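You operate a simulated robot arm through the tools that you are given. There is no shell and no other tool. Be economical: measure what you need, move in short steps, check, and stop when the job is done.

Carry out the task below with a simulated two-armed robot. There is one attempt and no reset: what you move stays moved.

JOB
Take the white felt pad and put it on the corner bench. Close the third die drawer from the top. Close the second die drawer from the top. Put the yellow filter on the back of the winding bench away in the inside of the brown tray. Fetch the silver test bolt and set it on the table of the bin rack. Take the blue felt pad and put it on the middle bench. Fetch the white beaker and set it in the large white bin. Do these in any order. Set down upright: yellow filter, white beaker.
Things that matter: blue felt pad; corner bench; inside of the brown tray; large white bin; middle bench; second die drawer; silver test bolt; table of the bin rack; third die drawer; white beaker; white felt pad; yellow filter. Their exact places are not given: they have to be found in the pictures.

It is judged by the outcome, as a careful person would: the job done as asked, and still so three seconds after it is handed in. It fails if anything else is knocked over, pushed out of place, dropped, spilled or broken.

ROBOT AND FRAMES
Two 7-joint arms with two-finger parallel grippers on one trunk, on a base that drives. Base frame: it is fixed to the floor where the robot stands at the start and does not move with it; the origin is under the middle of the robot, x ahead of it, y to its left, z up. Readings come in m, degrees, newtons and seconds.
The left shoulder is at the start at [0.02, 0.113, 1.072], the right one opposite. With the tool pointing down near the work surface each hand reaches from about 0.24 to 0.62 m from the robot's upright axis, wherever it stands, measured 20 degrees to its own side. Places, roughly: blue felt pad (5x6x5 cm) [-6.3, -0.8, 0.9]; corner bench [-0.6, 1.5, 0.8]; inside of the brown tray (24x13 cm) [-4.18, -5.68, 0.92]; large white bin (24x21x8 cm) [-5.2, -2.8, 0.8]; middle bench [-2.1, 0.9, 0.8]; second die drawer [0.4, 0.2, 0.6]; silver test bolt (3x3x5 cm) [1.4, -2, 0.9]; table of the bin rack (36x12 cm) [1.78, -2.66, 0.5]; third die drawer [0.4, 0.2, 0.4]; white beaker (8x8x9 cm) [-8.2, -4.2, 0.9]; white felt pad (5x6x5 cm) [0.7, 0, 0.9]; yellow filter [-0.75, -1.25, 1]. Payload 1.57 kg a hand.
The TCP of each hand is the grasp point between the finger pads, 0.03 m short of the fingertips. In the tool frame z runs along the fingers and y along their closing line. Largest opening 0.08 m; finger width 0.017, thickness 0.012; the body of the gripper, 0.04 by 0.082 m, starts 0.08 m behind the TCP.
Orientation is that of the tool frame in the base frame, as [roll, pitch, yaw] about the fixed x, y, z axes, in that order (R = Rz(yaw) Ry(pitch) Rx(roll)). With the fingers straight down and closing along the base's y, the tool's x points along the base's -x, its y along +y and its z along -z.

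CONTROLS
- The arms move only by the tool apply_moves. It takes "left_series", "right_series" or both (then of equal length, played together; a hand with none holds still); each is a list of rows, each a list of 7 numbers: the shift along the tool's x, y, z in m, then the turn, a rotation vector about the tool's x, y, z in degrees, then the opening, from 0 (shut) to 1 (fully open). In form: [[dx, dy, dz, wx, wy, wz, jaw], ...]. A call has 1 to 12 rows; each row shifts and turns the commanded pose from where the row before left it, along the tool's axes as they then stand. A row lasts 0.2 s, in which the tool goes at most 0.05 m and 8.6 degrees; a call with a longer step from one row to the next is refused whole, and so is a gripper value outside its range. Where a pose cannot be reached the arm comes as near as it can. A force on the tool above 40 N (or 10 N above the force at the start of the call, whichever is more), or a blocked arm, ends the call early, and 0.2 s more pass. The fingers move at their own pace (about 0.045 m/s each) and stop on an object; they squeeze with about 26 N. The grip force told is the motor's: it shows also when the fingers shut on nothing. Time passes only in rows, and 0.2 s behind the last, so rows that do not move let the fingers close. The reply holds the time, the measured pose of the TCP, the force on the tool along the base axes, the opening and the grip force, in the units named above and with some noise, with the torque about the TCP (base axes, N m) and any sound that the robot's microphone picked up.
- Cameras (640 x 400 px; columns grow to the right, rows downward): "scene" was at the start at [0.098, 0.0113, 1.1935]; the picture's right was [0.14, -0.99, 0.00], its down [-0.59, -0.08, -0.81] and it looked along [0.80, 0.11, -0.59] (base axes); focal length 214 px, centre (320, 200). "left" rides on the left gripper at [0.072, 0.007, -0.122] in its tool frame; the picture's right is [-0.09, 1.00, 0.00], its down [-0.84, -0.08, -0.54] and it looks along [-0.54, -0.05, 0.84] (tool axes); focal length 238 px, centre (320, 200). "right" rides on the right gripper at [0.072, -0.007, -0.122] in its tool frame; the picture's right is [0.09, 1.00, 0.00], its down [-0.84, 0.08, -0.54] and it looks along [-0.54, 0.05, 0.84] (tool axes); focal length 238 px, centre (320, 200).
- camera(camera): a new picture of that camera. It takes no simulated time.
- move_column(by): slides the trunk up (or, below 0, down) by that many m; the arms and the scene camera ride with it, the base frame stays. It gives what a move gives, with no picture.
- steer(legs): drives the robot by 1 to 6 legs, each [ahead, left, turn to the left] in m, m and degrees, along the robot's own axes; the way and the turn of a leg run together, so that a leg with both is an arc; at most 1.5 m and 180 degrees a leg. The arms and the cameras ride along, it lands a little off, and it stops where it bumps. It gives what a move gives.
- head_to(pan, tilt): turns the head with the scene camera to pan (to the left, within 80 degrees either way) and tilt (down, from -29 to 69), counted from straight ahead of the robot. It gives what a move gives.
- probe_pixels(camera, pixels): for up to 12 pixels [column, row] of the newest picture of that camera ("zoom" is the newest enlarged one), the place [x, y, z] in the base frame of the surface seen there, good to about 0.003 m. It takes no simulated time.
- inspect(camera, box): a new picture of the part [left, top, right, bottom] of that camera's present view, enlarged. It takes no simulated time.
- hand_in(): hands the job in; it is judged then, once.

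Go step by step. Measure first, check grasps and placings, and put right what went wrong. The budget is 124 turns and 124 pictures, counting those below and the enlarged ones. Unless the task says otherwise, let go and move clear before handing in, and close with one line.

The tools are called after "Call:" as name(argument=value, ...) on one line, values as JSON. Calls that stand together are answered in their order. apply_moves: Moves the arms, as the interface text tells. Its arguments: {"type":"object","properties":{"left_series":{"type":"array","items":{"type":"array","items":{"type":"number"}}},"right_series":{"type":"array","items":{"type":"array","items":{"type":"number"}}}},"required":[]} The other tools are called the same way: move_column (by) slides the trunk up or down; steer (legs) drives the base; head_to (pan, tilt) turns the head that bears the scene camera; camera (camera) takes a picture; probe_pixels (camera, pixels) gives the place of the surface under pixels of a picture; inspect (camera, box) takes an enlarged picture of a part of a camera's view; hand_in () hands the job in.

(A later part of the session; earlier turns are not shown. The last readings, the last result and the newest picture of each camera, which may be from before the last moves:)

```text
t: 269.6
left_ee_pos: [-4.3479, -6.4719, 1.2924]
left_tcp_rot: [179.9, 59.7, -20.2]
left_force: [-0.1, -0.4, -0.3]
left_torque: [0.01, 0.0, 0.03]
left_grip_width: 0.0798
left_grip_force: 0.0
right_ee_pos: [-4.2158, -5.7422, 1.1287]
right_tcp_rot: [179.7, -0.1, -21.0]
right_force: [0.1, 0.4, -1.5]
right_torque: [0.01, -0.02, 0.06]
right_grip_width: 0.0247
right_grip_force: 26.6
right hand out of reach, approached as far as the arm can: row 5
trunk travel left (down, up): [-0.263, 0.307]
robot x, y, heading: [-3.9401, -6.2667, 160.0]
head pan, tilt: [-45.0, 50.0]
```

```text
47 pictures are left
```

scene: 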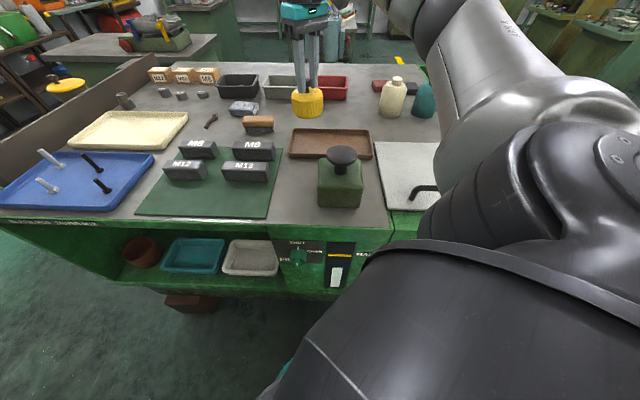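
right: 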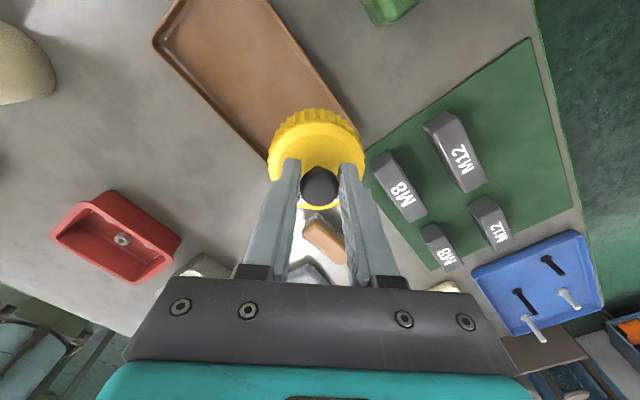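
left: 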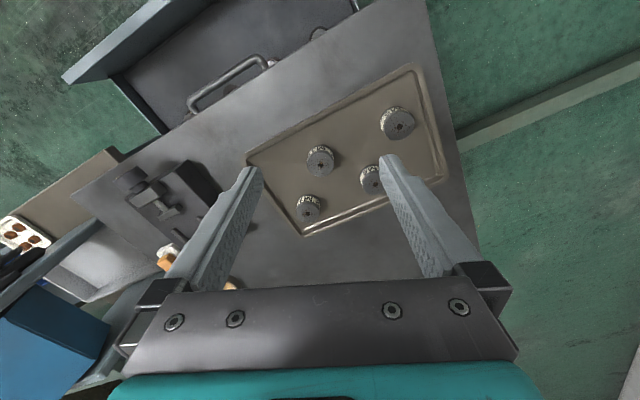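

The filter is ~3 cm short of the tray's centreline (v). I'll nudge the base 3 cm closer.

Call:
steer(legs=[[0.012, -0.032, 0]])

Call:
camera(camera="right")

Call:
probe_pixels(camera="right", pixels=[[158, 40], [268, 155], [355, 130], [250, 90], [240, 118]])

```text
t: 270.4
left_ee_pos: [-4.3483, -6.4361, 1.2932]
left_tcp_rot: [179.8, 59.6, -20.3]
left_force: [0.1, 0.1, 0.1]
left_torque: [0.01, -0.01, 0.06]
left_grip_width: 0.08
left_grip_force: 0.1
right_ee_pos: [-4.2158, -5.708, 1.1294]
right_tcp_rot: [179.7, -0.1, -21.0]
right_force: [-0.4, 0.3, -1.6]
right_torque: [-0.04, 0.02, -0.03]
right_grip_width: 0.0246
right_grip_force: 25.7
trunk travel left (down, up): [-0.263, 0.307]
robot x, y, heading: [-3.939, -6.2291, 159.7]
head pan, tilt: [-45.0, 50.0]
```

```text
46 pictures are left
```

right: 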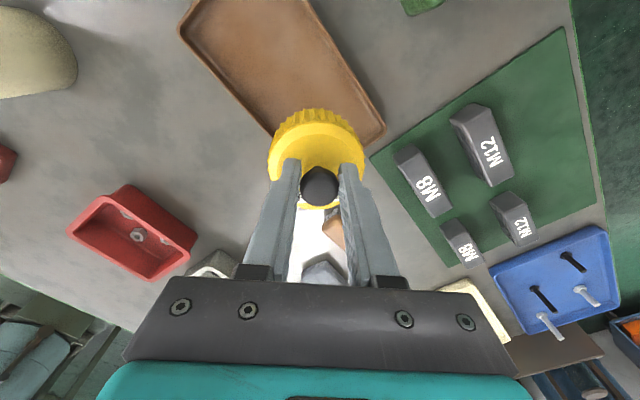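

```text
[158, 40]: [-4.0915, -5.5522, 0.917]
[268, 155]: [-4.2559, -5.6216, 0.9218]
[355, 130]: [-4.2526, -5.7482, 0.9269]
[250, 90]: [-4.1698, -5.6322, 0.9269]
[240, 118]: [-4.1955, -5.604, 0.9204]
```

Call:
inspect(camera="right", box=[160, 0, 420, 170])

Call:
probe_pixels(camera="right", pixels=[[383, 128], [365, 142], [345, 68], [225, 90], [262, 133], [183, 32], [320, 40]])

```text
2.35 times, centred on (290, 85) of right
```

zoom: 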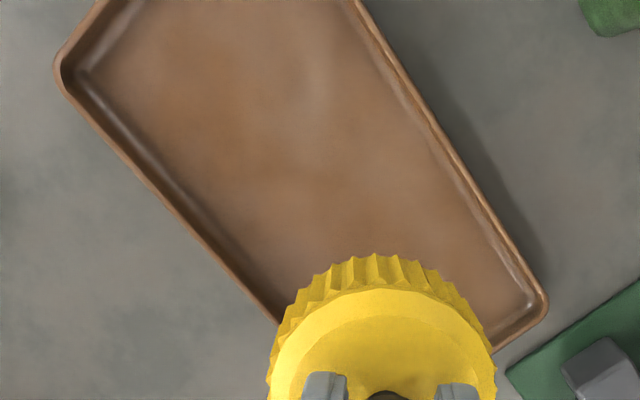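

```text
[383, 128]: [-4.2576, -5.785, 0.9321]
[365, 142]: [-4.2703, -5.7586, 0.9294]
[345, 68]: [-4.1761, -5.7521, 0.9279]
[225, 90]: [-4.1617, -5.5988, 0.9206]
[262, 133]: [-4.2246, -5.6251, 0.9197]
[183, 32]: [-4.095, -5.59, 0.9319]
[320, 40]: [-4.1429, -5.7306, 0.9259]
```

Filter centre now projects inside the tray (u -6.185, v 3.477 vs tray v 3.41–3.53). Lowering via the trunk so the geometry stays fixed.

Call:
move_column(by=-0.1)

Call:
camera(camera="right")

Call:
camera(camera="scene")

```text
t: 271.8
left_ee_pos: [-4.3477, -6.4384, 1.1917]
left_tcp_rot: [179.9, 59.6, -20.2]
left_force: [0.4, 0.4, -0.9]
left_torque: [0.0, -0.04, 0.01]
left_grip_width: 0.0801
left_grip_force: 0.1
right_ee_pos: [-4.2155, -5.7097, 1.0296]
right_tcp_rot: [179.8, 0.0, -20.9]
right_force: [-0.2, -0.6, -1.8]
right_torque: [0.0, -0.02, 0.05]
right_grip_width: 0.0247
right_grip_force: 26.4
trunk travel left (down, up): [-0.163, 0.407]
robot x, y, heading: [-3.9374, -6.2308, 159.5]
head pan, tilt: [-45.0, 50.0]
```

```text
44 pictures are left
```

right: 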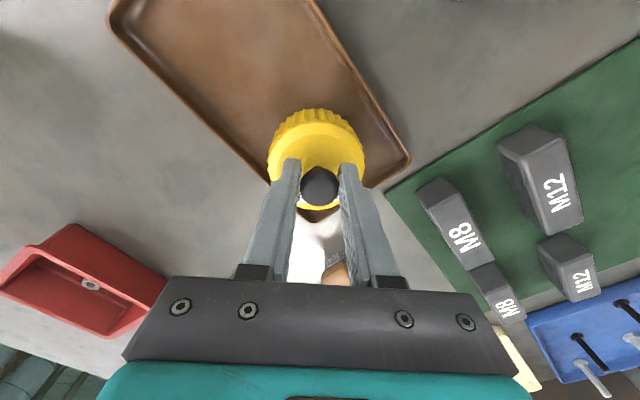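

```text
43 pictures are left
```

scene: 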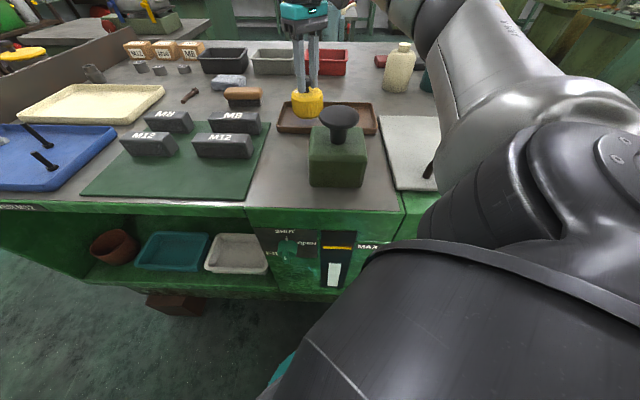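

Allowing for parallax the filter is within the tray. Lowering the last ~17 mm.

Call:
move_column(by=-0.014)

Call:
move_column(by=-0.004)

Call:
inspect(camera="scene", box=[250, 70, 390, 160])

```text
t: 272.4
left_ee_pos: [-4.3476, -6.439, 1.1792]
left_tcp_rot: [-180.0, 59.7, -20.2]
left_force: [0.3, -0.7, 0.4]
left_torque: [0.02, -0.01, -0.02]
left_grip_width: 0.0798
left_grip_force: 0.1
right_ee_pos: [-4.2163, -5.7096, 1.0156]
right_tcp_rot: [179.8, -0.1, -20.9]
right_force: [0.6, 0.5, -1.7]
right_torque: [-0.02, 0.0, -0.04]
right_grip_width: 0.0245
right_grip_force: 25.8
trunk travel left (down, up): [-0.149, 0.421]
robot x, y, heading: [-3.9374, -6.2297, 159.7]
head pan, tilt: [-45.0, 50.0]
```

```text
t: 272.9
left_ee_pos: [-4.3465, -6.4383, 1.1749]
left_tcp_rot: [180.0, 59.6, -20.2]
left_force: [0.2, -0.4, 1.1]
left_torque: [-0.01, 0.01, -0.01]
left_grip_width: 0.0801
left_grip_force: 0.1
right_ee_pos: [-4.2157, -5.7096, 1.013]
right_tcp_rot: [179.9, 0.2, -21.1]
right_force: [1.4, 2.2, 13.6]
right_torque: [-0.07, 0.09, -0.01]
right_grip_width: 0.0246
right_grip_force: 25.5
trunk travel left (down, up): [-0.145, 0.425]
robot x, y, heading: [-3.9365, -6.2314, 159.9]
head pan, tilt: [-45.0, 50.0]
```

```text
4.44 times, centred on (320, 115) of scene
```

zoom: 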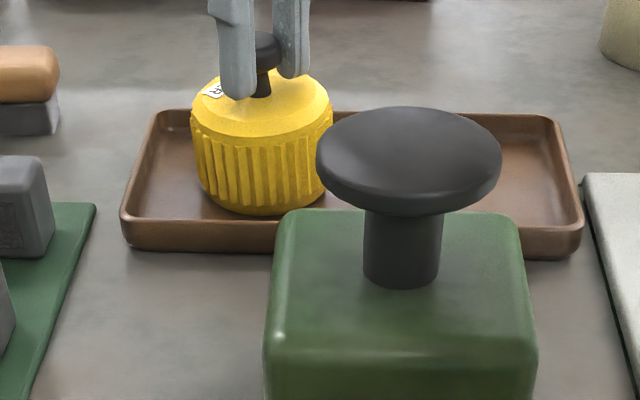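

Contact (13.6 N), sitting flat inside the tray. Release and raise the trunk.

Call:
apply_moves(right_series=[[0, 0, 0, 0, 0, 0, 0.6], [0, 0, 0, 0, 0, 0, 0.6], [0, 0, 0, 0, 0, 0, 0.6]])

Call:
move_column(by=0.2)

Call:
camera(camera="scene")

```text
t: 273.7
left_ee_pos: [-4.3479, -6.4388, 1.1745]
left_tcp_rot: [179.9, 59.5, -20.2]
left_force: [-0.1, 0.0, 0.0]
left_torque: [-0.01, -0.01, 0.01]
left_grip_width: 0.0804
left_grip_force: 0.1
right_ee_pos: [-4.2166, -5.7084, 1.0099]
right_tcp_rot: [179.8, -0.1, -21.0]
right_force: [-0.6, -0.9, 0.0]
right_torque: [0.02, 0.0, 0.01]
right_grip_width: 0.0479
right_grip_force: 0.0
trunk travel left (down, up): [-0.145, 0.425]
robot x, y, heading: [-3.9427, -6.2317, 159.6]
head pan, tilt: [-45.0, 50.0]
```

```text
t: 275.9
left_ee_pos: [-4.3478, -6.4367, 1.3739]
left_tcp_rot: [179.8, 59.6, -20.2]
left_force: [-0.1, -0.3, 0.7]
left_torque: [-0.03, 0.0, -0.04]
left_grip_width: 0.08
left_grip_force: 0.0
right_ee_pos: [-4.2164, -5.709, 1.2113]
right_tcp_rot: [179.7, 0.0, -20.9]
right_force: [0.5, 0.6, -0.9]
right_torque: [-0.02, 0.02, 0.02]
right_grip_width: 0.0479
right_grip_force: 0.1
trunk travel left (down, up): [-0.345, 0.225]
robot x, y, heading: [-3.9408, -6.2323, 159.9]
head pan, tilt: [-45.0, 50.0]
```

```text
41 pictures are left
```

scene: 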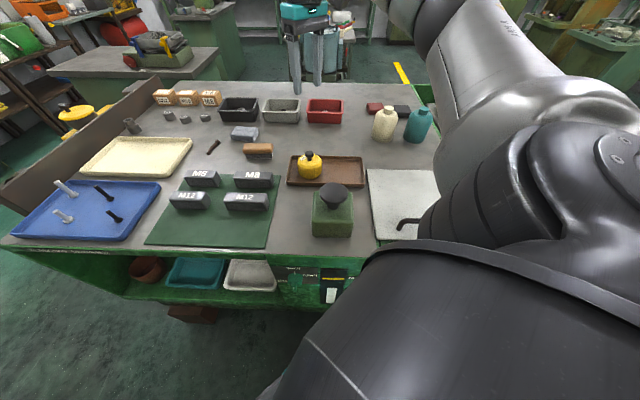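

Filter stands inside the tray. Retract the right arm, then look along the gap's other end toward the beaker.

Call:
apply_moves(right_series=[[-0.009, 0.04, 0, 0, 0, 0, 1], [-0.009, 0.04, 0, 0, 0, 0, 1], [-0.009, 0.04, 0, 0, 0, 0, 1], [-0.009, 0.04, 0, 0, 0, 0, 1], [-0.009, 0.04, 0, 0, 0, 0, 1]])

Call:
head_to(pan=10, tilt=20)

Call:
camera(camera="scene")

```text
t: 277.1
left_ee_pos: [-4.3481, -6.4382, 1.3743]
left_tcp_rot: [180.0, 59.6, -20.2]
left_force: [-0.2, 0.3, 0.1]
left_torque: [0.05, -0.02, 0.01]
left_grip_width: 0.0801
left_grip_force: 0.1
right_ee_pos: [-4.3315, -5.8812, 1.2139]
right_tcp_rot: [179.9, -0.2, -21.2]
right_force: [0.5, -0.8, -0.6]
right_torque: [0.03, -0.01, 0.0]
right_grip_width: 0.0802
right_grip_force: 0.1
trunk travel left (down, up): [-0.345, 0.225]
robot x, y, heading: [-3.9379, -6.227, 159.6]
head pan, tilt: [-45.0, 50.0]
```

```text
t: 278.3
left_ee_pos: [-4.3489, -6.4373, 1.3744]
left_tcp_rot: [179.9, 59.6, -20.2]
left_force: [0.1, 0.0, 0.3]
left_torque: [-0.03, 0.0, 0.03]
left_grip_width: 0.08
left_grip_force: 0.0
right_ee_pos: [-4.33, -5.8794, 1.2145]
right_tcp_rot: [179.8, 0.0, -21.0]
right_force: [0.1, -0.6, -0.4]
right_torque: [0.0, 0.01, 0.0]
right_grip_width: 0.08
right_grip_force: 0.1
trunk travel left (down, up): [-0.345, 0.225]
robot x, y, heading: [-3.9337, -6.2314, 159.7]
head pan, tilt: [10.0, 20.0]
```

```text
40 pictures are left
```

scene: 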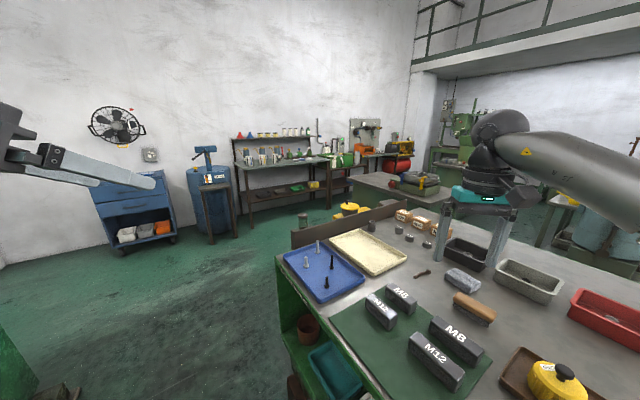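

Call:
inspect(camera="scene", box=[220, 110, 440, 230])

Call:
probe_pixels(camera="scene", pixels=[[290, 165], [360, 158], [330, 160], [395, 160], [270, 155], [240, 240], [350, 210], [300, 215], [230, 215], [385, 180], [375, 155], [280, 230]])

```text
2.91 times, centred on (330, 170) of scene
```

zoom: 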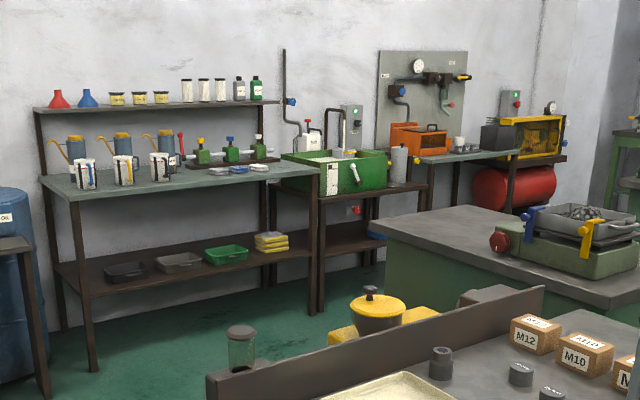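

```text
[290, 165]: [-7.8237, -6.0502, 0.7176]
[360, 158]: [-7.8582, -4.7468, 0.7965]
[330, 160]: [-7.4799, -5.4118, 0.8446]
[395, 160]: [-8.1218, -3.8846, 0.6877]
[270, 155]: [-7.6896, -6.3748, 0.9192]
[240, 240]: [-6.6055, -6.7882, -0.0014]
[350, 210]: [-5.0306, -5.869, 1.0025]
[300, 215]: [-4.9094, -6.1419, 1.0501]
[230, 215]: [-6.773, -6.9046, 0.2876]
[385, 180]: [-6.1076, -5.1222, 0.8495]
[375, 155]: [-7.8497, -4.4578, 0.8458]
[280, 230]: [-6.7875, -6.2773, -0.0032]
```

The likely beaker is at about scene (378,150), near (-8.1,-4.2). Drive out of the gap's far end and look.

Call:
steer(legs=[[0.52, 0.52, 0], [0.51, 0.51, 0]])

Call:
head_to(pan=-10, tilt=25)

Call:
camera(camera="scene")

```text
t: 285.9
left_ee_pos: [-5.6675, -7.0571, 1.3745]
left_tcp_rot: [179.9, 59.6, -20.2]
left_force: [0.2, -0.1, 0.1]
left_torque: [-0.02, -0.01, 0.02]
left_grip_width: 0.0801
left_grip_force: 0.0
right_ee_pos: [-5.6487, -6.4979, 1.215]
right_tcp_rot: [179.8, -0.1, -21.0]
right_force: [0.3, -0.1, 0.5]
right_torque: [-0.02, -0.04, 0.01]
right_grip_width: 0.0801
right_grip_force: 0.1
trunk travel left (down, up): [-0.345, 0.225]
robot x, y, heading: [-5.2565, -6.8479, 159.9]
head pan, tilt: [10.0, 20.0]
```

```text
t: 286.7
left_ee_pos: [-5.6672, -7.0562, 1.3751]
left_tcp_rot: [179.9, 59.5, -20.2]
left_force: [-0.7, -0.4, -0.6]
left_torque: [-0.02, -0.02, 0.05]
left_grip_width: 0.0798
left_grip_force: 0.1
right_ee_pos: [-5.6479, -6.4979, 1.2141]
right_tcp_rot: [179.9, -0.3, -21.1]
right_force: [0.8, -0.1, 0.1]
right_torque: [0.03, 0.0, 0.0]
right_grip_width: 0.0801
right_grip_force: 0.1
trunk travel left (down, up): [-0.345, 0.225]
robot x, y, heading: [-5.2569, -6.8501, 159.7]
head pan, tilt: [-10.0, 25.0]
```

```text
38 pictures are left
```

scene: 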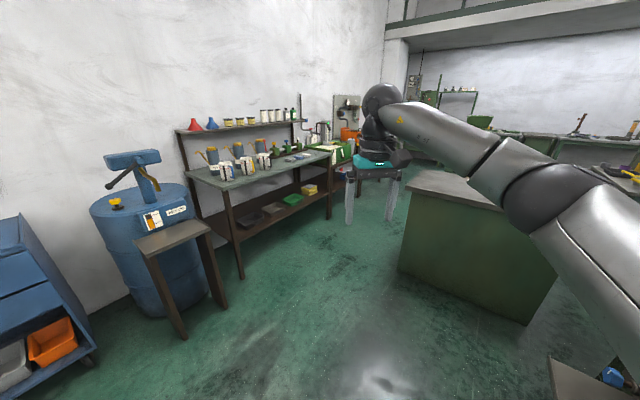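

Call:
probe_pixels(camera="scene", pixels=[[400, 270], [525, 325], [415, 172], [330, 215], [240, 275], [335, 155], [225, 300], [345, 200], [555, 365], [400, 160]])

```text
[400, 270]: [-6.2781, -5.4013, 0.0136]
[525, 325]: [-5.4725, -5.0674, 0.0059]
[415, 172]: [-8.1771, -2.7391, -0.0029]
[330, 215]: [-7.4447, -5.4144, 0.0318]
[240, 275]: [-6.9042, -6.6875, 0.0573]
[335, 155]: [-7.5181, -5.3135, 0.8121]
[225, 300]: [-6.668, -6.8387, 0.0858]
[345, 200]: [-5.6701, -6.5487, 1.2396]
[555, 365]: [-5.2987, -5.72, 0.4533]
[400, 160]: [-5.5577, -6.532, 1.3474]
```

Aisle between chemical bench (u -9.01) and grey-green bench (u -7.94) is 1.07 m wide; I'll drive through the middle to the beaker's table.

Call:
steer(legs=[[0, 0, -9.5], [1.47, 0, 0], [0, 0, -36], [1.1, 0, 0], [1.1, 0, 0]])

Call:
head_to(pan=65, tilt=30)

Call:
camera(camera="scene")

```text
t: 307.1
left_ee_pos: [-8.0148, -4.0225, 1.3742]
left_tcp_rot: [180.0, 59.6, -61.7]
left_force: [-0.6, 0.7, 0.7]
left_torque: [0.01, 0.02, -0.01]
left_grip_width: 0.08
left_grip_force: 0.1
right_ee_pos: [-7.6307, -3.6171, 1.2148]
right_tcp_rot: [179.8, -0.1, -62.5]
right_force: [0.7, -0.7, -1.2]
right_torque: [0.0, -0.03, -0.02]
right_grip_width: 0.0799
right_grip_force: 0.0
trunk travel left (down, up): [-0.345, 0.225]
robot x, y, heading: [-7.5726, -4.1408, 117.9]
head pan, tilt: [-10.0, 25.0]
```

```text
t: 308.6
left_ee_pos: [-8.014, -4.0223, 1.3751]
left_tcp_rot: [179.9, 59.6, -61.7]
left_force: [-0.6, -0.4, 1.0]
left_torque: [0.07, -0.02, 0.02]
left_grip_width: 0.0801
left_grip_force: 0.0
right_ee_pos: [-7.6311, -3.6172, 1.2143]
right_tcp_rot: [179.8, 0.0, -62.5]
right_force: [-0.7, 0.0, 0.3]
right_torque: [0.02, -0.01, 0.0]
right_grip_width: 0.0799
right_grip_force: 0.1
trunk travel left (down, up): [-0.345, 0.225]
robot x, y, heading: [-7.5717, -4.1395, 118.2]
head pan, tilt: [65.0, 30.0]
```

```text
37 pictures are left
```

scene: 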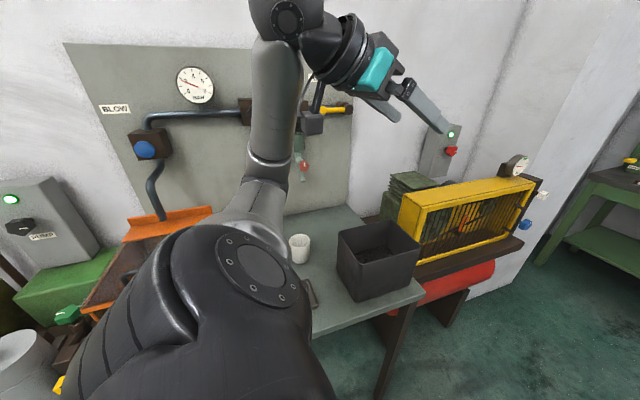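

White beaker at (299,247). Probing it and the table.

Call:
probe_pixels(camera="scene", pixels=[[299, 240], [299, 258], [290, 240], [309, 240], [350, 215], [340, 240], [365, 310], [400, 298], [325, 265], [310, 285], [380, 240], [320, 215]])

Call:
inspect(camera="scene", box=[270, 190, 430, 330])

```text
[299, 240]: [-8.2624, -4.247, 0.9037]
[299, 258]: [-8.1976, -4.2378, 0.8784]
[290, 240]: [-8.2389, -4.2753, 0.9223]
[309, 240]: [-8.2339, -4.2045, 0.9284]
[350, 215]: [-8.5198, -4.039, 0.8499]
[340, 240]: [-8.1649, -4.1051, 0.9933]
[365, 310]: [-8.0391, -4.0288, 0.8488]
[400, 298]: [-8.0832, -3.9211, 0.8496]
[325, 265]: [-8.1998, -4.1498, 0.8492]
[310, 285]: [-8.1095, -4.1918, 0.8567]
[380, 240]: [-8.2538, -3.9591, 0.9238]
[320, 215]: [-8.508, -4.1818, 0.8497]
```

```text
2.86 times, centred on (350, 260) of scene
```

zoom: 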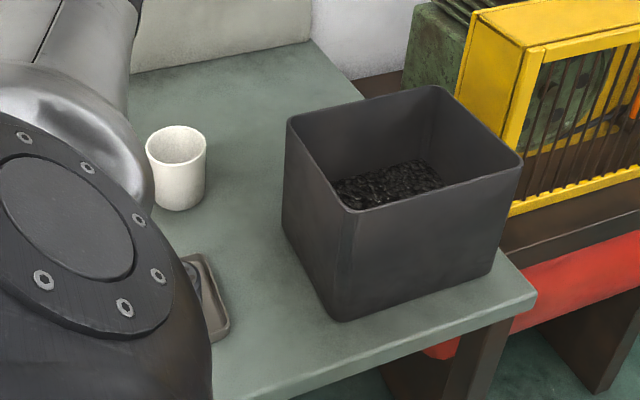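

The beaker's rim is nearly 8 cm wide, so I'll pinch its wall. First face the table.

Call:
steer(legs=[[0, 0, 86], [0.1, 0, 0]])

Call:
move_column(by=-0.13)

Call:
camera(camera="right")

```text
t: 313.4
left_ee_pos: [-7.8083, -4.6175, 1.3753]
left_tcp_rot: [179.8, 59.5, 24.5]
left_force: [0.3, -0.3, 0.1]
left_torque: [0.04, -0.02, 0.02]
left_grip_width: 0.08
left_grip_force: 0.0
right_ee_pos: [-8.188, -4.2088, 1.2137]
right_tcp_rot: [179.8, 0.0, 23.7]
right_force: [-0.1, -0.3, -0.5]
right_torque: [-0.01, -0.02, -0.02]
right_grip_width: 0.0799
right_grip_force: 0.0
trunk travel left (down, up): [-0.345, 0.225]
robot x, y, heading: [-7.6607, -4.1825, -155.5]
head pan, tilt: [65.0, 30.0]
```

```text
t: 315.0
left_ee_pos: [-7.8067, -4.6162, 1.2447]
left_tcp_rot: [179.8, 59.6, 24.4]
left_force: [-0.3, -0.1, -0.4]
left_torque: [-0.03, 0.01, 0.03]
left_grip_width: 0.0799
left_grip_force: 0.0
right_ee_pos: [-8.1861, -4.2087, 1.0848]
right_tcp_rot: [179.8, -0.1, 23.7]
right_force: [0.0, -0.5, -0.7]
right_torque: [0.02, -0.04, 0.01]
right_grip_width: 0.0799
right_grip_force: 0.2
trunk travel left (down, up): [-0.215, 0.355]
robot x, y, heading: [-7.6619, -4.1819, -155.4]
head pan, tilt: [65.0, 30.0]
```

```text
35 pictures are left
```

right: 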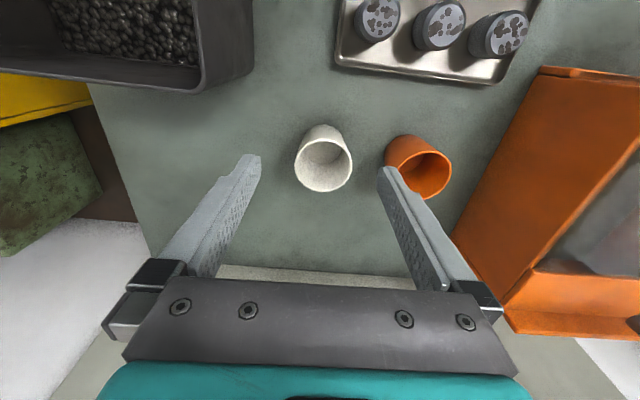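

Call:
inspect(camera="right", box=[280, 110, 470, 220])

Call:
probe_pixels(camera="right", pixels=[[297, 166], [350, 168], [324, 191], [325, 143], [322, 160], [402, 168], [318, 127]])

```text
3.37 times, centred on (375, 165) of right
```

zoom: 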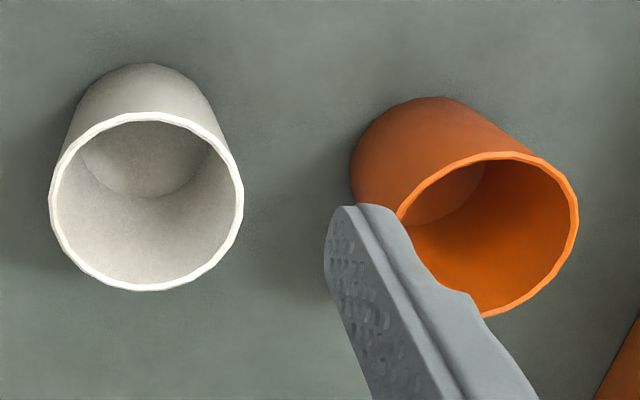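

```text
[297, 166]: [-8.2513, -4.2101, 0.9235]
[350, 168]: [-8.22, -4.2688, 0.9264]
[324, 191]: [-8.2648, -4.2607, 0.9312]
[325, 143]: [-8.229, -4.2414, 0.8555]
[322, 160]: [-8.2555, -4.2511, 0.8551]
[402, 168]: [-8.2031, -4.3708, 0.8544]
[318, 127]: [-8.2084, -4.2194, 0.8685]
```

Rim centre (-8.236,-4.240), diameter ≈7.2 cm. I'll pinch the left wall at (-8.250,-4.208): half-open jaw, hover first.

Call:
apply_moves(right_series=[[-0.03, -0.013, 0, 0, 0, 0, 0.5], [-0.0281, -0.0129, 0, 0, 0, 0, 0.5], [0, 0, 0.05, 0, 0, 0, 0.5], [0, 0, 0.045, 0, 0, 0, 0.5], [0, 0, 0, 0, 0, 0, 0.5]])

Call:
camera(camera="right")

```text
t: 316.2
left_ee_pos: [-7.8061, -4.6168, 1.2448]
left_tcp_rot: [179.8, 59.6, 24.5]
left_force: [0.0, 0.4, -1.0]
left_torque: [0.01, 0.04, -0.02]
left_grip_width: 0.08
left_grip_force: 0.0
right_ee_pos: [-8.2519, -4.2087, 0.9888]
right_tcp_rot: [179.8, -0.1, 23.7]
right_force: [0.1, -0.4, 0.3]
right_torque: [-0.05, 0.01, -0.01]
right_grip_width: 0.0398
right_grip_force: 0.2
trunk travel left (down, up): [-0.215, 0.355]
robot x, y, heading: [-7.664, -4.1834, -155.4]
head pan, tilt: [65.0, 30.0]
```

```text
33 pictures are left
```

right: 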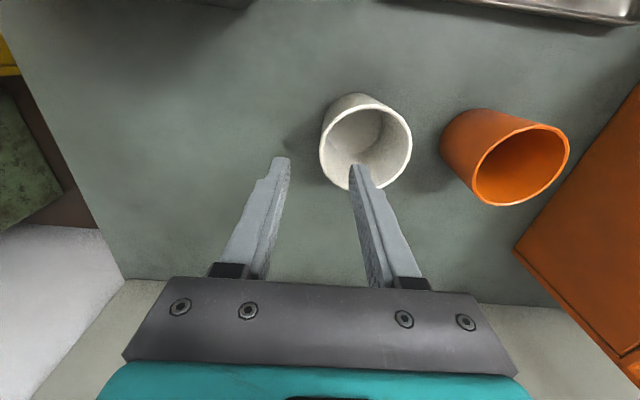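

Alignment looks right (inner finger over the cup's inside). Descend and pinch.

Call:
apply_moves(right_series=[[0, 0, 0.025, 0, 0, 0, 0.5], [0, 0, 0.026, 0, 0, 0, 0.5], [0, 0, 0, 0, 0, 0, 0], [0, 0, 0, 0, 0, 0, 0], [0, 0, 0, 0, 0, 0, 0]])

Call:
camera(camera="right")

```text
t: 317.4
left_ee_pos: [-7.8059, -4.6177, 1.244]
left_tcp_rot: [179.8, 59.6, 24.6]
left_force: [0.0, -0.1, 0.9]
left_torque: [0.02, 0.0, -0.01]
left_grip_width: 0.0801
left_grip_force: 0.1
right_ee_pos: [-8.2487, -4.21, 0.9403]
right_tcp_rot: [179.8, 0.0, 23.8]
right_force: [1.9, -1.2, 3.7]
right_torque: [-0.35, -0.18, 0.02]
right_grip_width: 0.0047
right_grip_force: 20.6
trunk travel left (down, up): [-0.215, 0.355]
robot x, y, heading: [-7.6605, -4.1821, -155.6]
head pan, tilt: [65.0, 30.0]
```

```text
32 pictures are left
```

right: 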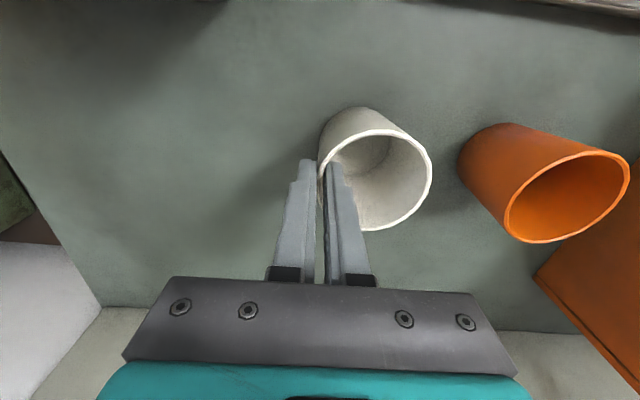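

Wall gripped (4.7 mm). Lift gently and check.

Call:
apply_moves(right_series=[[0, 0, -0.01, 0, 0, 0, 0], [0, 0, -0.03, 0, 0, 0, 0], [0, 0, -0.05, 0, 0, 0, 0], [0, 0, -0.05, 0, 0, 0, 0], [0, 0, 0, 0, 0, 0, 0]])

Call:
camera(camera="right")

```text
t: 318.6
left_ee_pos: [-7.8061, -4.6173, 1.2448]
left_tcp_rot: [179.9, 59.6, 24.5]
left_force: [0.3, 0.0, -1.1]
left_torque: [0.0, -0.01, 0.0]
left_grip_width: 0.0801
left_grip_force: 0.1
right_ee_pos: [-8.2515, -4.2071, 1.0786]
right_tcp_rot: [179.8, -0.1, 23.8]
right_force: [-1.0, -0.2, -0.4]
right_torque: [0.03, 0.01, 0.01]
right_grip_width: 0.0041
right_grip_force: 25.2
trunk travel left (down, up): [-0.215, 0.355]
robot x, y, heading: [-7.6618, -4.1848, -155.5]
head pan, tilt: [65.0, 30.0]
```

```text
31 pictures are left
```

right: 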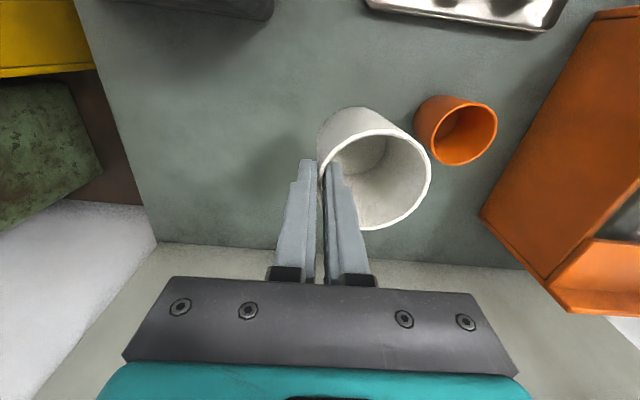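

The beaker is secure. Back off, raise, and turn to survey toward the white bin (-5.2,-2.8).

Call:
steer(legs=[[-0.38, 0, 0]])

Call:
move_column(by=0.12)

Call:
steer(legs=[[0, 0, -88], [0, 0, -82]])

Call:
head_to(pan=5, tilt=22)

Call:
camera(camera="scene")

```text
t: 320.9
left_ee_pos: [-7.4668, -4.4607, 1.2447]
left_tcp_rot: [179.9, 59.7, 24.4]
left_force: [0.7, -0.1, -0.4]
left_torque: [-0.04, 0.01, 0.01]
left_grip_width: 0.0801
left_grip_force: 0.0
right_ee_pos: [-7.9112, -4.0514, 1.0784]
right_tcp_rot: [179.8, -0.1, 23.4]
right_force: [0.7, -0.2, -0.1]
right_torque: [0.01, 0.04, 0.01]
right_grip_width: 0.0038
right_grip_force: 25.2
trunk travel left (down, up): [-0.215, 0.355]
robot x, y, heading: [-7.3225, -4.0266, -155.8]
head pan, tilt: [65.0, 30.0]
```

```text
t: 322.4
left_ee_pos: [-7.4676, -4.4639, 1.3642]
left_tcp_rot: [179.9, 59.5, 24.4]
left_force: [0.1, -0.4, -0.5]
left_torque: [0.0, 0.0, -0.02]
left_grip_width: 0.08
left_grip_force: 0.1
right_ee_pos: [-7.9111, -4.0513, 1.1976]
right_tcp_rot: [179.9, -0.1, 23.5]
right_force: [0.5, -0.8, -0.8]
right_torque: [0.02, -0.02, 0.01]
right_grip_width: 0.0039
right_grip_force: 24.9
trunk travel left (down, up): [-0.335, 0.235]
robot x, y, heading: [-7.3224, -4.0268, -155.7]
head pan, tilt: [65.0, 30.0]
```

```text
t: 330.1
left_ee_pos: [-7.25, -3.5736, 1.3648]
left_tcp_rot: [180.0, 59.6, -145.6]
left_force: [-0.5, -0.7, -0.1]
left_torque: [-0.02, -0.01, -0.03]
left_grip_width: 0.08
left_grip_force: 0.2
right_ee_pos: [-6.7413, -3.9027, 1.1974]
right_tcp_rot: [179.8, -0.1, -146.5]
right_force: [0.2, 0.0, 0.3]
right_torque: [-0.01, 0.0, 0.0]
right_grip_width: 0.0042
right_grip_force: 25.0
trunk travel left (down, up): [-0.335, 0.235]
robot x, y, heading: [-7.3182, -4.0262, 34.2]
head pan, tilt: [65.0, 30.0]
```

```text
t: 331.4
left_ee_pos: [-7.2514, -3.5742, 1.3652]
left_tcp_rot: [179.9, 59.6, -145.6]
left_force: [0.2, 0.7, -0.7]
left_torque: [-0.01, 0.01, -0.02]
left_grip_width: 0.0803
left_grip_force: 0.0
right_ee_pos: [-6.7418, -3.9023, 1.1987]
right_tcp_rot: [179.8, 0.0, -146.5]
right_force: [0.0, 0.7, -0.9]
right_torque: [0.0, 0.01, 0.0]
right_grip_width: 0.0042
right_grip_force: 25.0
trunk travel left (down, up): [-0.335, 0.235]
robot x, y, heading: [-7.3182, -4.0314, 34.3]
head pan, tilt: [5.0, 22.0]
```

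```text
30 pictures are left
```

scene: 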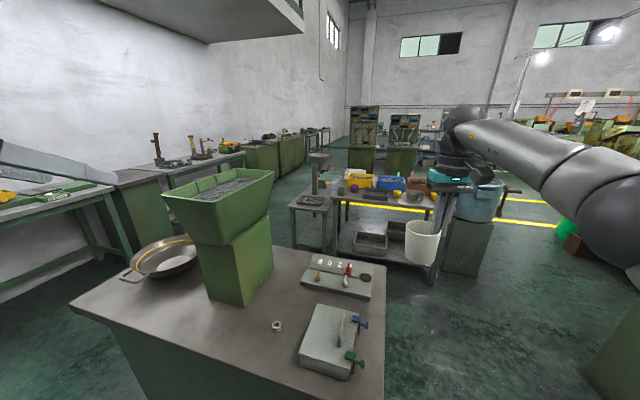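

Call:
inspect(camera="scene", box=[280, 140, 480, 280])

Call:
probe_pixels(camera="scene", pixels=[[375, 195], [340, 195], [372, 240], [395, 230], [330, 245], [410, 205], [310, 200], [335, 360], [380, 300], [480, 230], [280, 255], [360, 182]])

```text
2.86 times, centred on (380, 210) of scene
```

zoom: 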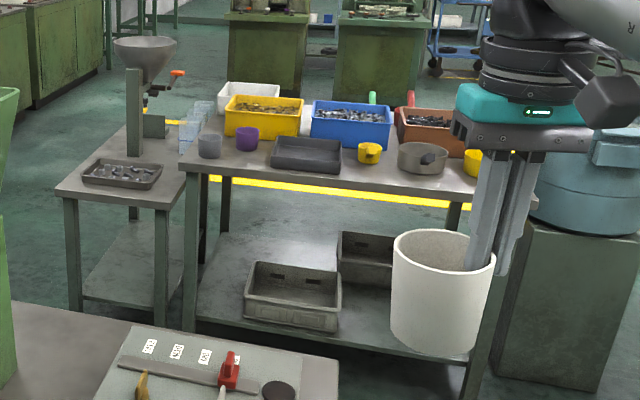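

```text
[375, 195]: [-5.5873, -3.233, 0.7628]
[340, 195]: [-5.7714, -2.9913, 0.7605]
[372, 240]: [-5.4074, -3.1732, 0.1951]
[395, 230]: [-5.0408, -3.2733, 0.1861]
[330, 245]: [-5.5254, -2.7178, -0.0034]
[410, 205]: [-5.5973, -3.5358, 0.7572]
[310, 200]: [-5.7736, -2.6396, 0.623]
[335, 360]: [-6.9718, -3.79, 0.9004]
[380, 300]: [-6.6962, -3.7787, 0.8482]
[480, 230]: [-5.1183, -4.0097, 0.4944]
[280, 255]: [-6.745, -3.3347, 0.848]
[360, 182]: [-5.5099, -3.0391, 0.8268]
```

Call:
head_to(pan=-20, tilt=35)

Call:
camera(camera="scene")

Call:
probe_pixels(camera="scene", pixels=[[240, 240], [280, 340], [470, 200], [500, 260], [480, 330], [400, 200], [300, 200], [350, 180], [330, 150], [460, 150], [400, 120], [520, 220]])

```text
t: 332.3
left_ee_pos: [-7.2496, -3.5747, 1.3642]
left_tcp_rot: [179.8, 59.6, -145.6]
left_force: [0.7, -0.1, -0.5]
left_torque: [0.03, -0.01, 0.02]
left_grip_width: 0.0798
left_grip_force: 0.0
right_ee_pos: [-6.7416, -3.9017, 1.1991]
right_tcp_rot: [179.8, -0.1, -146.6]
right_force: [0.8, 0.0, -0.6]
right_torque: [0.05, 0.0, -0.01]
right_grip_width: 0.0041
right_grip_force: 24.8
trunk travel left (down, up): [-0.335, 0.235]
robot x, y, heading: [-7.3187, -4.0264, 34.6]
head pan, tilt: [-20.0, 35.0]
```

```text
28 pictures are left
```

scene: 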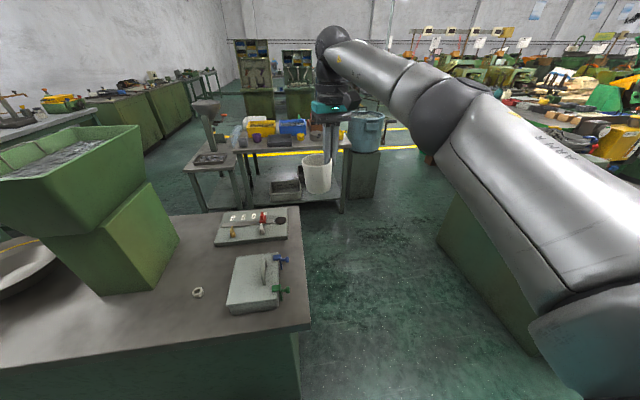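

```text
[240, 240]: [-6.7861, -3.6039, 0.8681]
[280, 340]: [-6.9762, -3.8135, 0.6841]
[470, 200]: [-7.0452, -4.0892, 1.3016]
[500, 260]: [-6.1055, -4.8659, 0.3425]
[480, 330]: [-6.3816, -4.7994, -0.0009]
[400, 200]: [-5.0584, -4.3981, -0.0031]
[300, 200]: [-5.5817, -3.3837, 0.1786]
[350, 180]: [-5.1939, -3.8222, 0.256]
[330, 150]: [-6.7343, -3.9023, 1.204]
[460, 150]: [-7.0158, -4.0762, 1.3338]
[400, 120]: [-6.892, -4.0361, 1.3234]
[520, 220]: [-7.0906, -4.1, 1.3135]
```

Route: slide right (v→1.28), ahead past bench A, right again around the barrel stand, then ahead and left to the far side of the bin table. Raising the trunk for clearance first.

Call:
move_column(by=0.15)

Call:
steer(legs=[[0, 0, -10.4], [0, -0.6, 0], [0.8, 0, 0], [0.75, 0, 0]])

Call:
steer(legs=[[0, -0.77, 0]])

Call:
head_to(pan=20, tilt=40)

Call:
camera(camera="scene")

```text
t: 334.1
left_ee_pos: [-7.251, -3.5738, 1.5141]
left_tcp_rot: [179.9, 59.6, -145.6]
left_force: [-0.5, 0.1, -1.0]
left_torque: [-0.01, -0.01, 0.02]
left_grip_width: 0.08
left_grip_force: 0.0
right_ee_pos: [-6.7409, -3.9023, 1.3477]
right_tcp_rot: [179.9, -0.1, -146.6]
right_force: [0.0, 1.1, -1.4]
right_torque: [-0.03, -0.03, -0.03]
right_grip_width: 0.0038
right_grip_force: 24.6
trunk travel left (down, up): [-0.485, 0.085]
robot x, y, heading: [-7.3202, -4.03, 34.2]
head pan, tilt: [-20.0, 35.0]
```

```text
t: 345.9
left_ee_pos: [-5.4805, -3.4913, 1.5144]
left_tcp_rot: [179.9, 59.6, -155.9]
left_force: [0.3, -0.9, 0.4]
left_torque: [0.03, 0.0, -0.01]
left_grip_width: 0.0802
left_grip_force: 0.0
right_ee_pos: [-5.0388, -3.9054, 1.348]
right_tcp_rot: [179.9, 0.0, -156.7]
right_force: [0.3, 0.1, 0.8]
right_torque: [-0.01, -0.02, 0.02]
right_grip_width: 0.0044
right_grip_force: 24.8
trunk travel left (down, up): [-0.485, 0.085]
robot x, y, heading: [-5.6337, -3.9217, 24.2]
head pan, tilt: [-20.0, 35.0]
```

```text
t: 350.1
left_ee_pos: [-5.168, -4.1941, 1.5144]
left_tcp_rot: [179.9, 59.6, -155.8]
left_force: [-0.6, -0.2, 0.6]
left_torque: [0.0, 0.0, 0.0]
left_grip_width: 0.0799
left_grip_force: 0.0
right_ee_pos: [-4.7252, -4.6053, 1.3476]
right_tcp_rot: [179.7, -0.1, -156.6]
right_force: [-0.6, -0.3, -0.5]
right_torque: [0.02, 0.02, 0.01]
right_grip_width: 0.0043
right_grip_force: 25.0
trunk travel left (down, up): [-0.485, 0.085]
robot x, y, heading: [-5.3179, -4.6267, 24.0]
head pan, tilt: [-20.0, 35.0]
```

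```text
t: 351.1
left_ee_pos: [-5.1671, -4.1935, 1.5147]
left_tcp_rot: [179.8, 59.6, -155.8]
left_force: [0.0, 0.1, 0.6]
left_torque: [0.0, 0.0, -0.02]
left_grip_width: 0.0801
left_grip_force: 0.1
right_ee_pos: [-4.7247, -4.6074, 1.3493]
right_tcp_rot: [179.8, -0.2, -156.6]
right_force: [-0.5, -0.3, -1.1]
right_torque: [-0.03, -0.03, 0.02]
right_grip_width: 0.0041
right_grip_force: 24.6
trunk travel left (down, up): [-0.485, 0.085]
robot x, y, heading: [-5.3184, -4.6291, 24.6]
head pan, tilt: [20.0, 40.0]
```

```text
27 pictures are left
```

scene: 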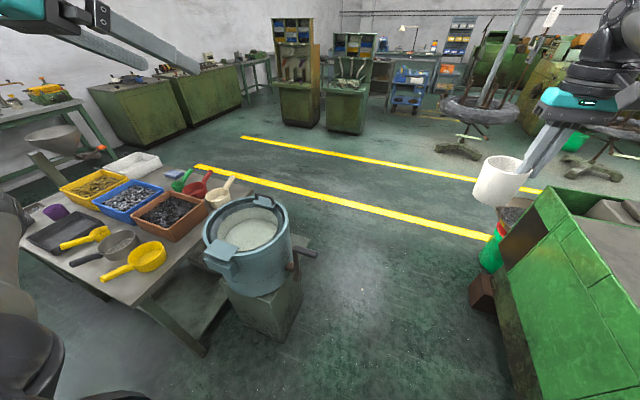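

Call:
probe_pixels(camera="scene", pixels=[[135, 165], [113, 160], [157, 160], [140, 153], [100, 165], [250, 185], [290, 235], [305, 255], [230, 195], [120, 170]])

Call:
steer(legs=[[0.75, 0, 0], [0.8, 0, 0], [0, 0.75, 0], [0, 0.8, 0]])

```text
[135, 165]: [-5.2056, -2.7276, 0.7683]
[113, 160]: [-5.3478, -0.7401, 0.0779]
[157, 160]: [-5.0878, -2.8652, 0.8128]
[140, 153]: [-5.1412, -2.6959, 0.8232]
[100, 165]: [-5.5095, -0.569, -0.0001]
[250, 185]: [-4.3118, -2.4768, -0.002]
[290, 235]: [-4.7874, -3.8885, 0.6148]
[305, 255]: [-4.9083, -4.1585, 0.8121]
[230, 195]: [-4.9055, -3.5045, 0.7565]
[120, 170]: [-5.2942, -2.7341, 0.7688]
```

```text
t: 366.5
left_ee_pos: [-4.3867, -2.1694, 1.5144]
left_tcp_rot: [179.9, 59.6, -156.4]
left_force: [-1.1, 0.1, -0.2]
left_torque: [-0.02, 0.0, -0.03]
left_grip_width: 0.08
left_grip_force: 0.0
right_ee_pos: [-3.9484, -2.5858, 1.3466]
right_tcp_rot: [179.7, -0.1, -157.1]
right_force: [-0.2, 0.4, -0.8]
right_torque: [0.0, 0.01, 0.0]
right_grip_width: 0.0039
right_grip_force: 24.3
trunk travel left (down, up): [-0.485, 0.085]
robot x, y, heading: [-4.5407, -2.6026, 23.7]
head pan, tilt: [20.0, 40.0]
```

Call:
steer(legs=[[0, 0, 90], [0, 0, 90]])

Call:
head_to(pan=-10, tilt=50)

Call:
camera(camera="scene")

```text
t: 374.6
left_ee_pos: [-4.6726, -3.0416, 1.5145]
left_tcp_rot: [179.9, 59.5, 26.3]
left_force: [0.1, -0.8, 0.6]
left_torque: [0.01, 0.03, 0.04]
left_grip_width: 0.0801
left_grip_force: 0.0
right_ee_pos: [-5.1298, -2.6451, 1.3479]
right_tcp_rot: [179.9, -0.1, 25.5]
right_force: [0.4, -0.4, -0.8]
right_torque: [0.03, 0.02, 0.0]
right_grip_width: 0.0041
right_grip_force: 24.7
trunk travel left (down, up): [-0.485, 0.085]
robot x, y, heading: [-4.5424, -2.6044, -153.9]
head pan, tilt: [20.0, 40.0]
```

```text
t: 375.6
left_ee_pos: [-4.6729, -3.042, 1.5135]
left_tcp_rot: [179.8, 59.5, 26.4]
left_force: [-0.1, 0.0, 0.0]
left_torque: [-0.02, -0.01, 0.0]
left_grip_width: 0.0802
left_grip_force: 0.1
right_ee_pos: [-5.1298, -2.6455, 1.348]
right_tcp_rot: [179.8, -0.1, 25.4]
right_force: [0.2, -0.4, 0.0]
right_torque: [0.04, 0.03, 0.04]
right_grip_width: 0.0043
right_grip_force: 24.6
trunk travel left (down, up): [-0.485, 0.085]
robot x, y, heading: [-4.5387, -2.6008, -153.8]
head pan, tilt: [-10.0, 50.0]
```

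```text
26 pictures are left
```

scene: 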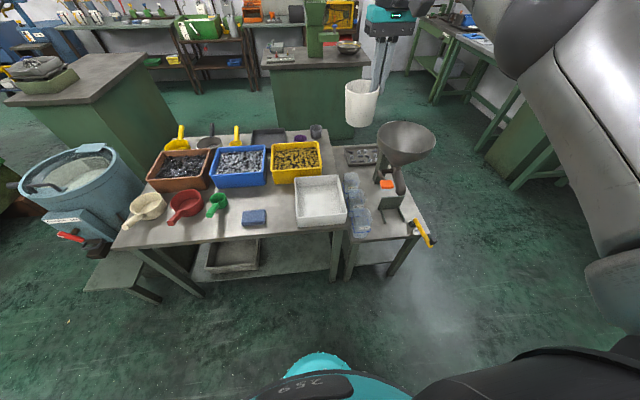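

Call:
probe_pixels(camera="scene", pixels=[[320, 198], [297, 179], [338, 178], [299, 222], [345, 218], [322, 225], [404, 130], [378, 155], [430, 235], [365, 170]])

Call:
inspect(camera="scene", box=[260, 110, 450, 260])

```text
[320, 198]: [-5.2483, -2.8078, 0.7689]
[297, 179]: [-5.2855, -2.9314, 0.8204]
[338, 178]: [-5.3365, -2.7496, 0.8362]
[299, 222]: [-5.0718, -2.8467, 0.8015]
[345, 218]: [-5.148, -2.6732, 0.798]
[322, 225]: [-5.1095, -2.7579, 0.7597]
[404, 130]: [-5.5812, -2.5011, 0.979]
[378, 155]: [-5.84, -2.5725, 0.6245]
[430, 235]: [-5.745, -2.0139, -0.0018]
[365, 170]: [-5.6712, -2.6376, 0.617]
```

```text
2.67 times, centred on (355, 185) of scene
```

zoom: 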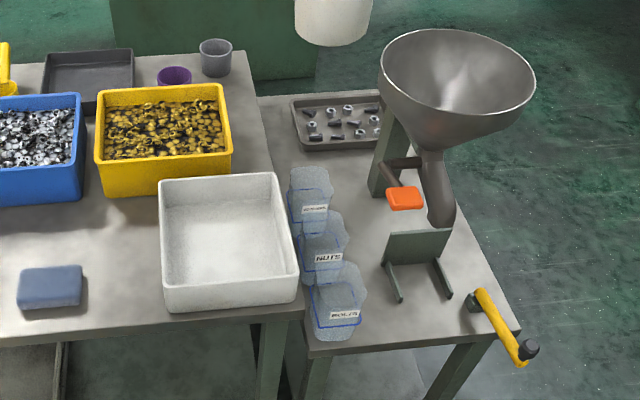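

Bin centre ≈(-5.21,-2.80), floor z 0.769. Move 0.16 ahead, lower the trunk, then position the beaker over the bin.

Call:
steer(legs=[[0.16, 0, 0]])

Call:
move_column(by=-0.3)

Call:
apply_moves(right_series=[[0.013, 0.036, 0, 0, 0, 0, 0], [0.013, 0.035, 0, 0, 0, 0, 0], [0, 0, 0.04, 0, 0, 0, 0], [0, 0, 0, 0, 0, 0, 0]])

Call:
camera(camera="right")

```text
t: 377.0
left_ee_pos: [-4.8118, -3.1114, 1.5143]
left_tcp_rot: [180.0, 59.6, 26.4]
left_force: [-1.1, -0.2, -0.3]
left_torque: [-0.03, -0.02, -0.01]
left_grip_width: 0.08
left_grip_force: 0.0
right_ee_pos: [-5.2694, -2.7144, 1.348]
right_tcp_rot: [179.8, -0.2, 25.5]
right_force: [-1.0, 0.5, -1.2]
right_torque: [0.02, 0.0, -0.02]
right_grip_width: 0.004
right_grip_force: 25.1
trunk travel left (down, up): [-0.485, 0.085]
robot x, y, heading: [-4.6819, -2.6665, -153.8]
head pan, tilt: [-10.0, 50.0]
```

```text
t: 380.0
left_ee_pos: [-4.8101, -3.1105, 1.2143]
left_tcp_rot: [179.9, 59.6, 26.3]
left_force: [-0.5, 0.3, -0.6]
left_torque: [0.0, -0.04, 0.01]
left_grip_width: 0.0802
left_grip_force: 0.0
right_ee_pos: [-5.2685, -2.7152, 1.0491]
right_tcp_rot: [179.7, -0.2, 25.6]
right_force: [0.6, 0.5, -1.1]
right_torque: [-0.02, -0.03, -0.01]
right_grip_width: 0.0043
right_grip_force: 24.7
trunk travel left (down, up): [-0.185, 0.385]
robot x, y, heading: [-4.6777, -2.6713, -153.6]
head pan, tilt: [-10.0, 50.0]
```

```text
t: 381.0
left_ee_pos: [-4.8106, -3.1108, 1.2149]
left_tcp_rot: [179.8, 59.7, 26.4]
left_force: [0.5, -0.5, -1.4]
left_torque: [-0.02, 0.0, 0.01]
left_grip_width: 0.0798
left_grip_force: 0.1
right_ee_pos: [-5.2128, -2.7683, 1.0082]
right_tcp_rot: [179.7, -0.1, 25.5]
right_force: [0.3, 0.8, -1.3]
right_torque: [0.02, -0.01, 0.0]
right_grip_width: 0.0047
right_grip_force: 25.0
trunk travel left (down, up): [-0.185, 0.385]
robot x, y, heading: [-4.677, -2.6718, -153.7]
head pan, tilt: [-10.0, 50.0]
```

```text
24 pictures are left
```

right: 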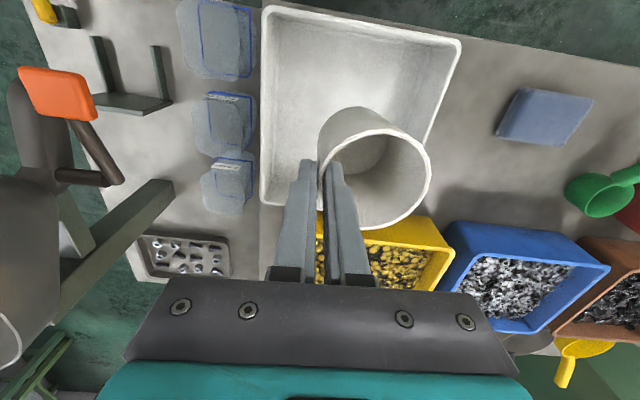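

Beaker centre ≈(-5.198,-2.799), over the bin's middle. Lower to just above the floor.

Call:
apply_moves(right_series=[[0, 0, 0.05, 0, 0, 0, 0], [0, 0, 0.05, 0, 0, 0, 0], [0, 0, 0.035, 0, 0, 0, 0], [0, 0, 0, 0, 0, 0, 0]])

Call:
apply_moves(right_series=[[0, 0, 0.005, 0, 0, 0, 0], [0, 0, 0, 0, 0, 0, 0], [0, 0, 0.004, 0, 0, 0, 0], [0, 0, 0, 0, 0, 0, 0]])

Call:
inspect(camera="scene", box=[240, 160, 440, 320])

```text
t: 382.0
left_ee_pos: [-4.8105, -3.1106, 1.2143]
left_tcp_rot: [179.9, 59.5, 26.4]
left_force: [0.2, -0.3, -0.3]
left_torque: [0.04, -0.01, 0.01]
left_grip_width: 0.08
left_grip_force: 0.1
right_ee_pos: [-5.2168, -2.7702, 0.8707]
right_tcp_rot: [179.8, 0.0, 25.6]
right_force: [-0.2, -0.3, -1.2]
right_torque: [0.0, -0.02, 0.02]
right_grip_width: 0.004
right_grip_force: 25.3
trunk travel left (down, up): [-0.185, 0.385]
robot x, y, heading: [-4.6783, -2.6707, -153.6]
head pan, tilt: [-10.0, 50.0]
```

```text
t: 383.0
left_ee_pos: [-4.8105, -3.1104, 1.2144]
left_tcp_rot: [179.9, 59.6, 26.4]
left_force: [-0.3, 0.3, 0.9]
left_torque: [-0.01, -0.02, 0.02]
left_grip_width: 0.0799
left_grip_force: 0.1
right_ee_pos: [-5.2149, -2.7676, 0.8637]
right_tcp_rot: [179.8, -0.2, 25.5]
right_force: [0.6, 0.6, -0.4]
right_torque: [0.01, 0.0, 0.02]
right_grip_width: 0.0044
right_grip_force: 25.1
trunk travel left (down, up): [-0.185, 0.385]
robot x, y, heading: [-4.6791, -2.6704, -153.8]
head pan, tilt: [-10.0, 50.0]
```

```text
2.50 times, centred on (340, 240) of scene
```

zoom: 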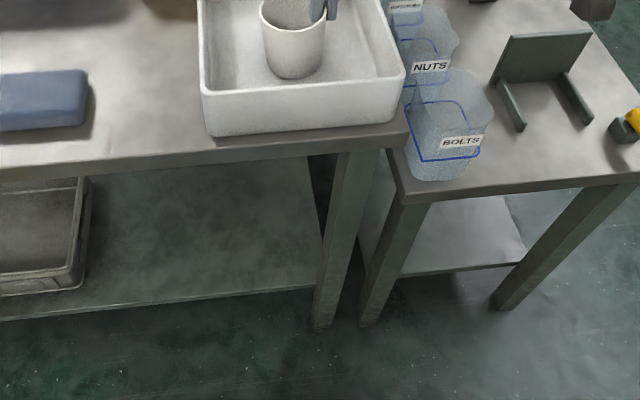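

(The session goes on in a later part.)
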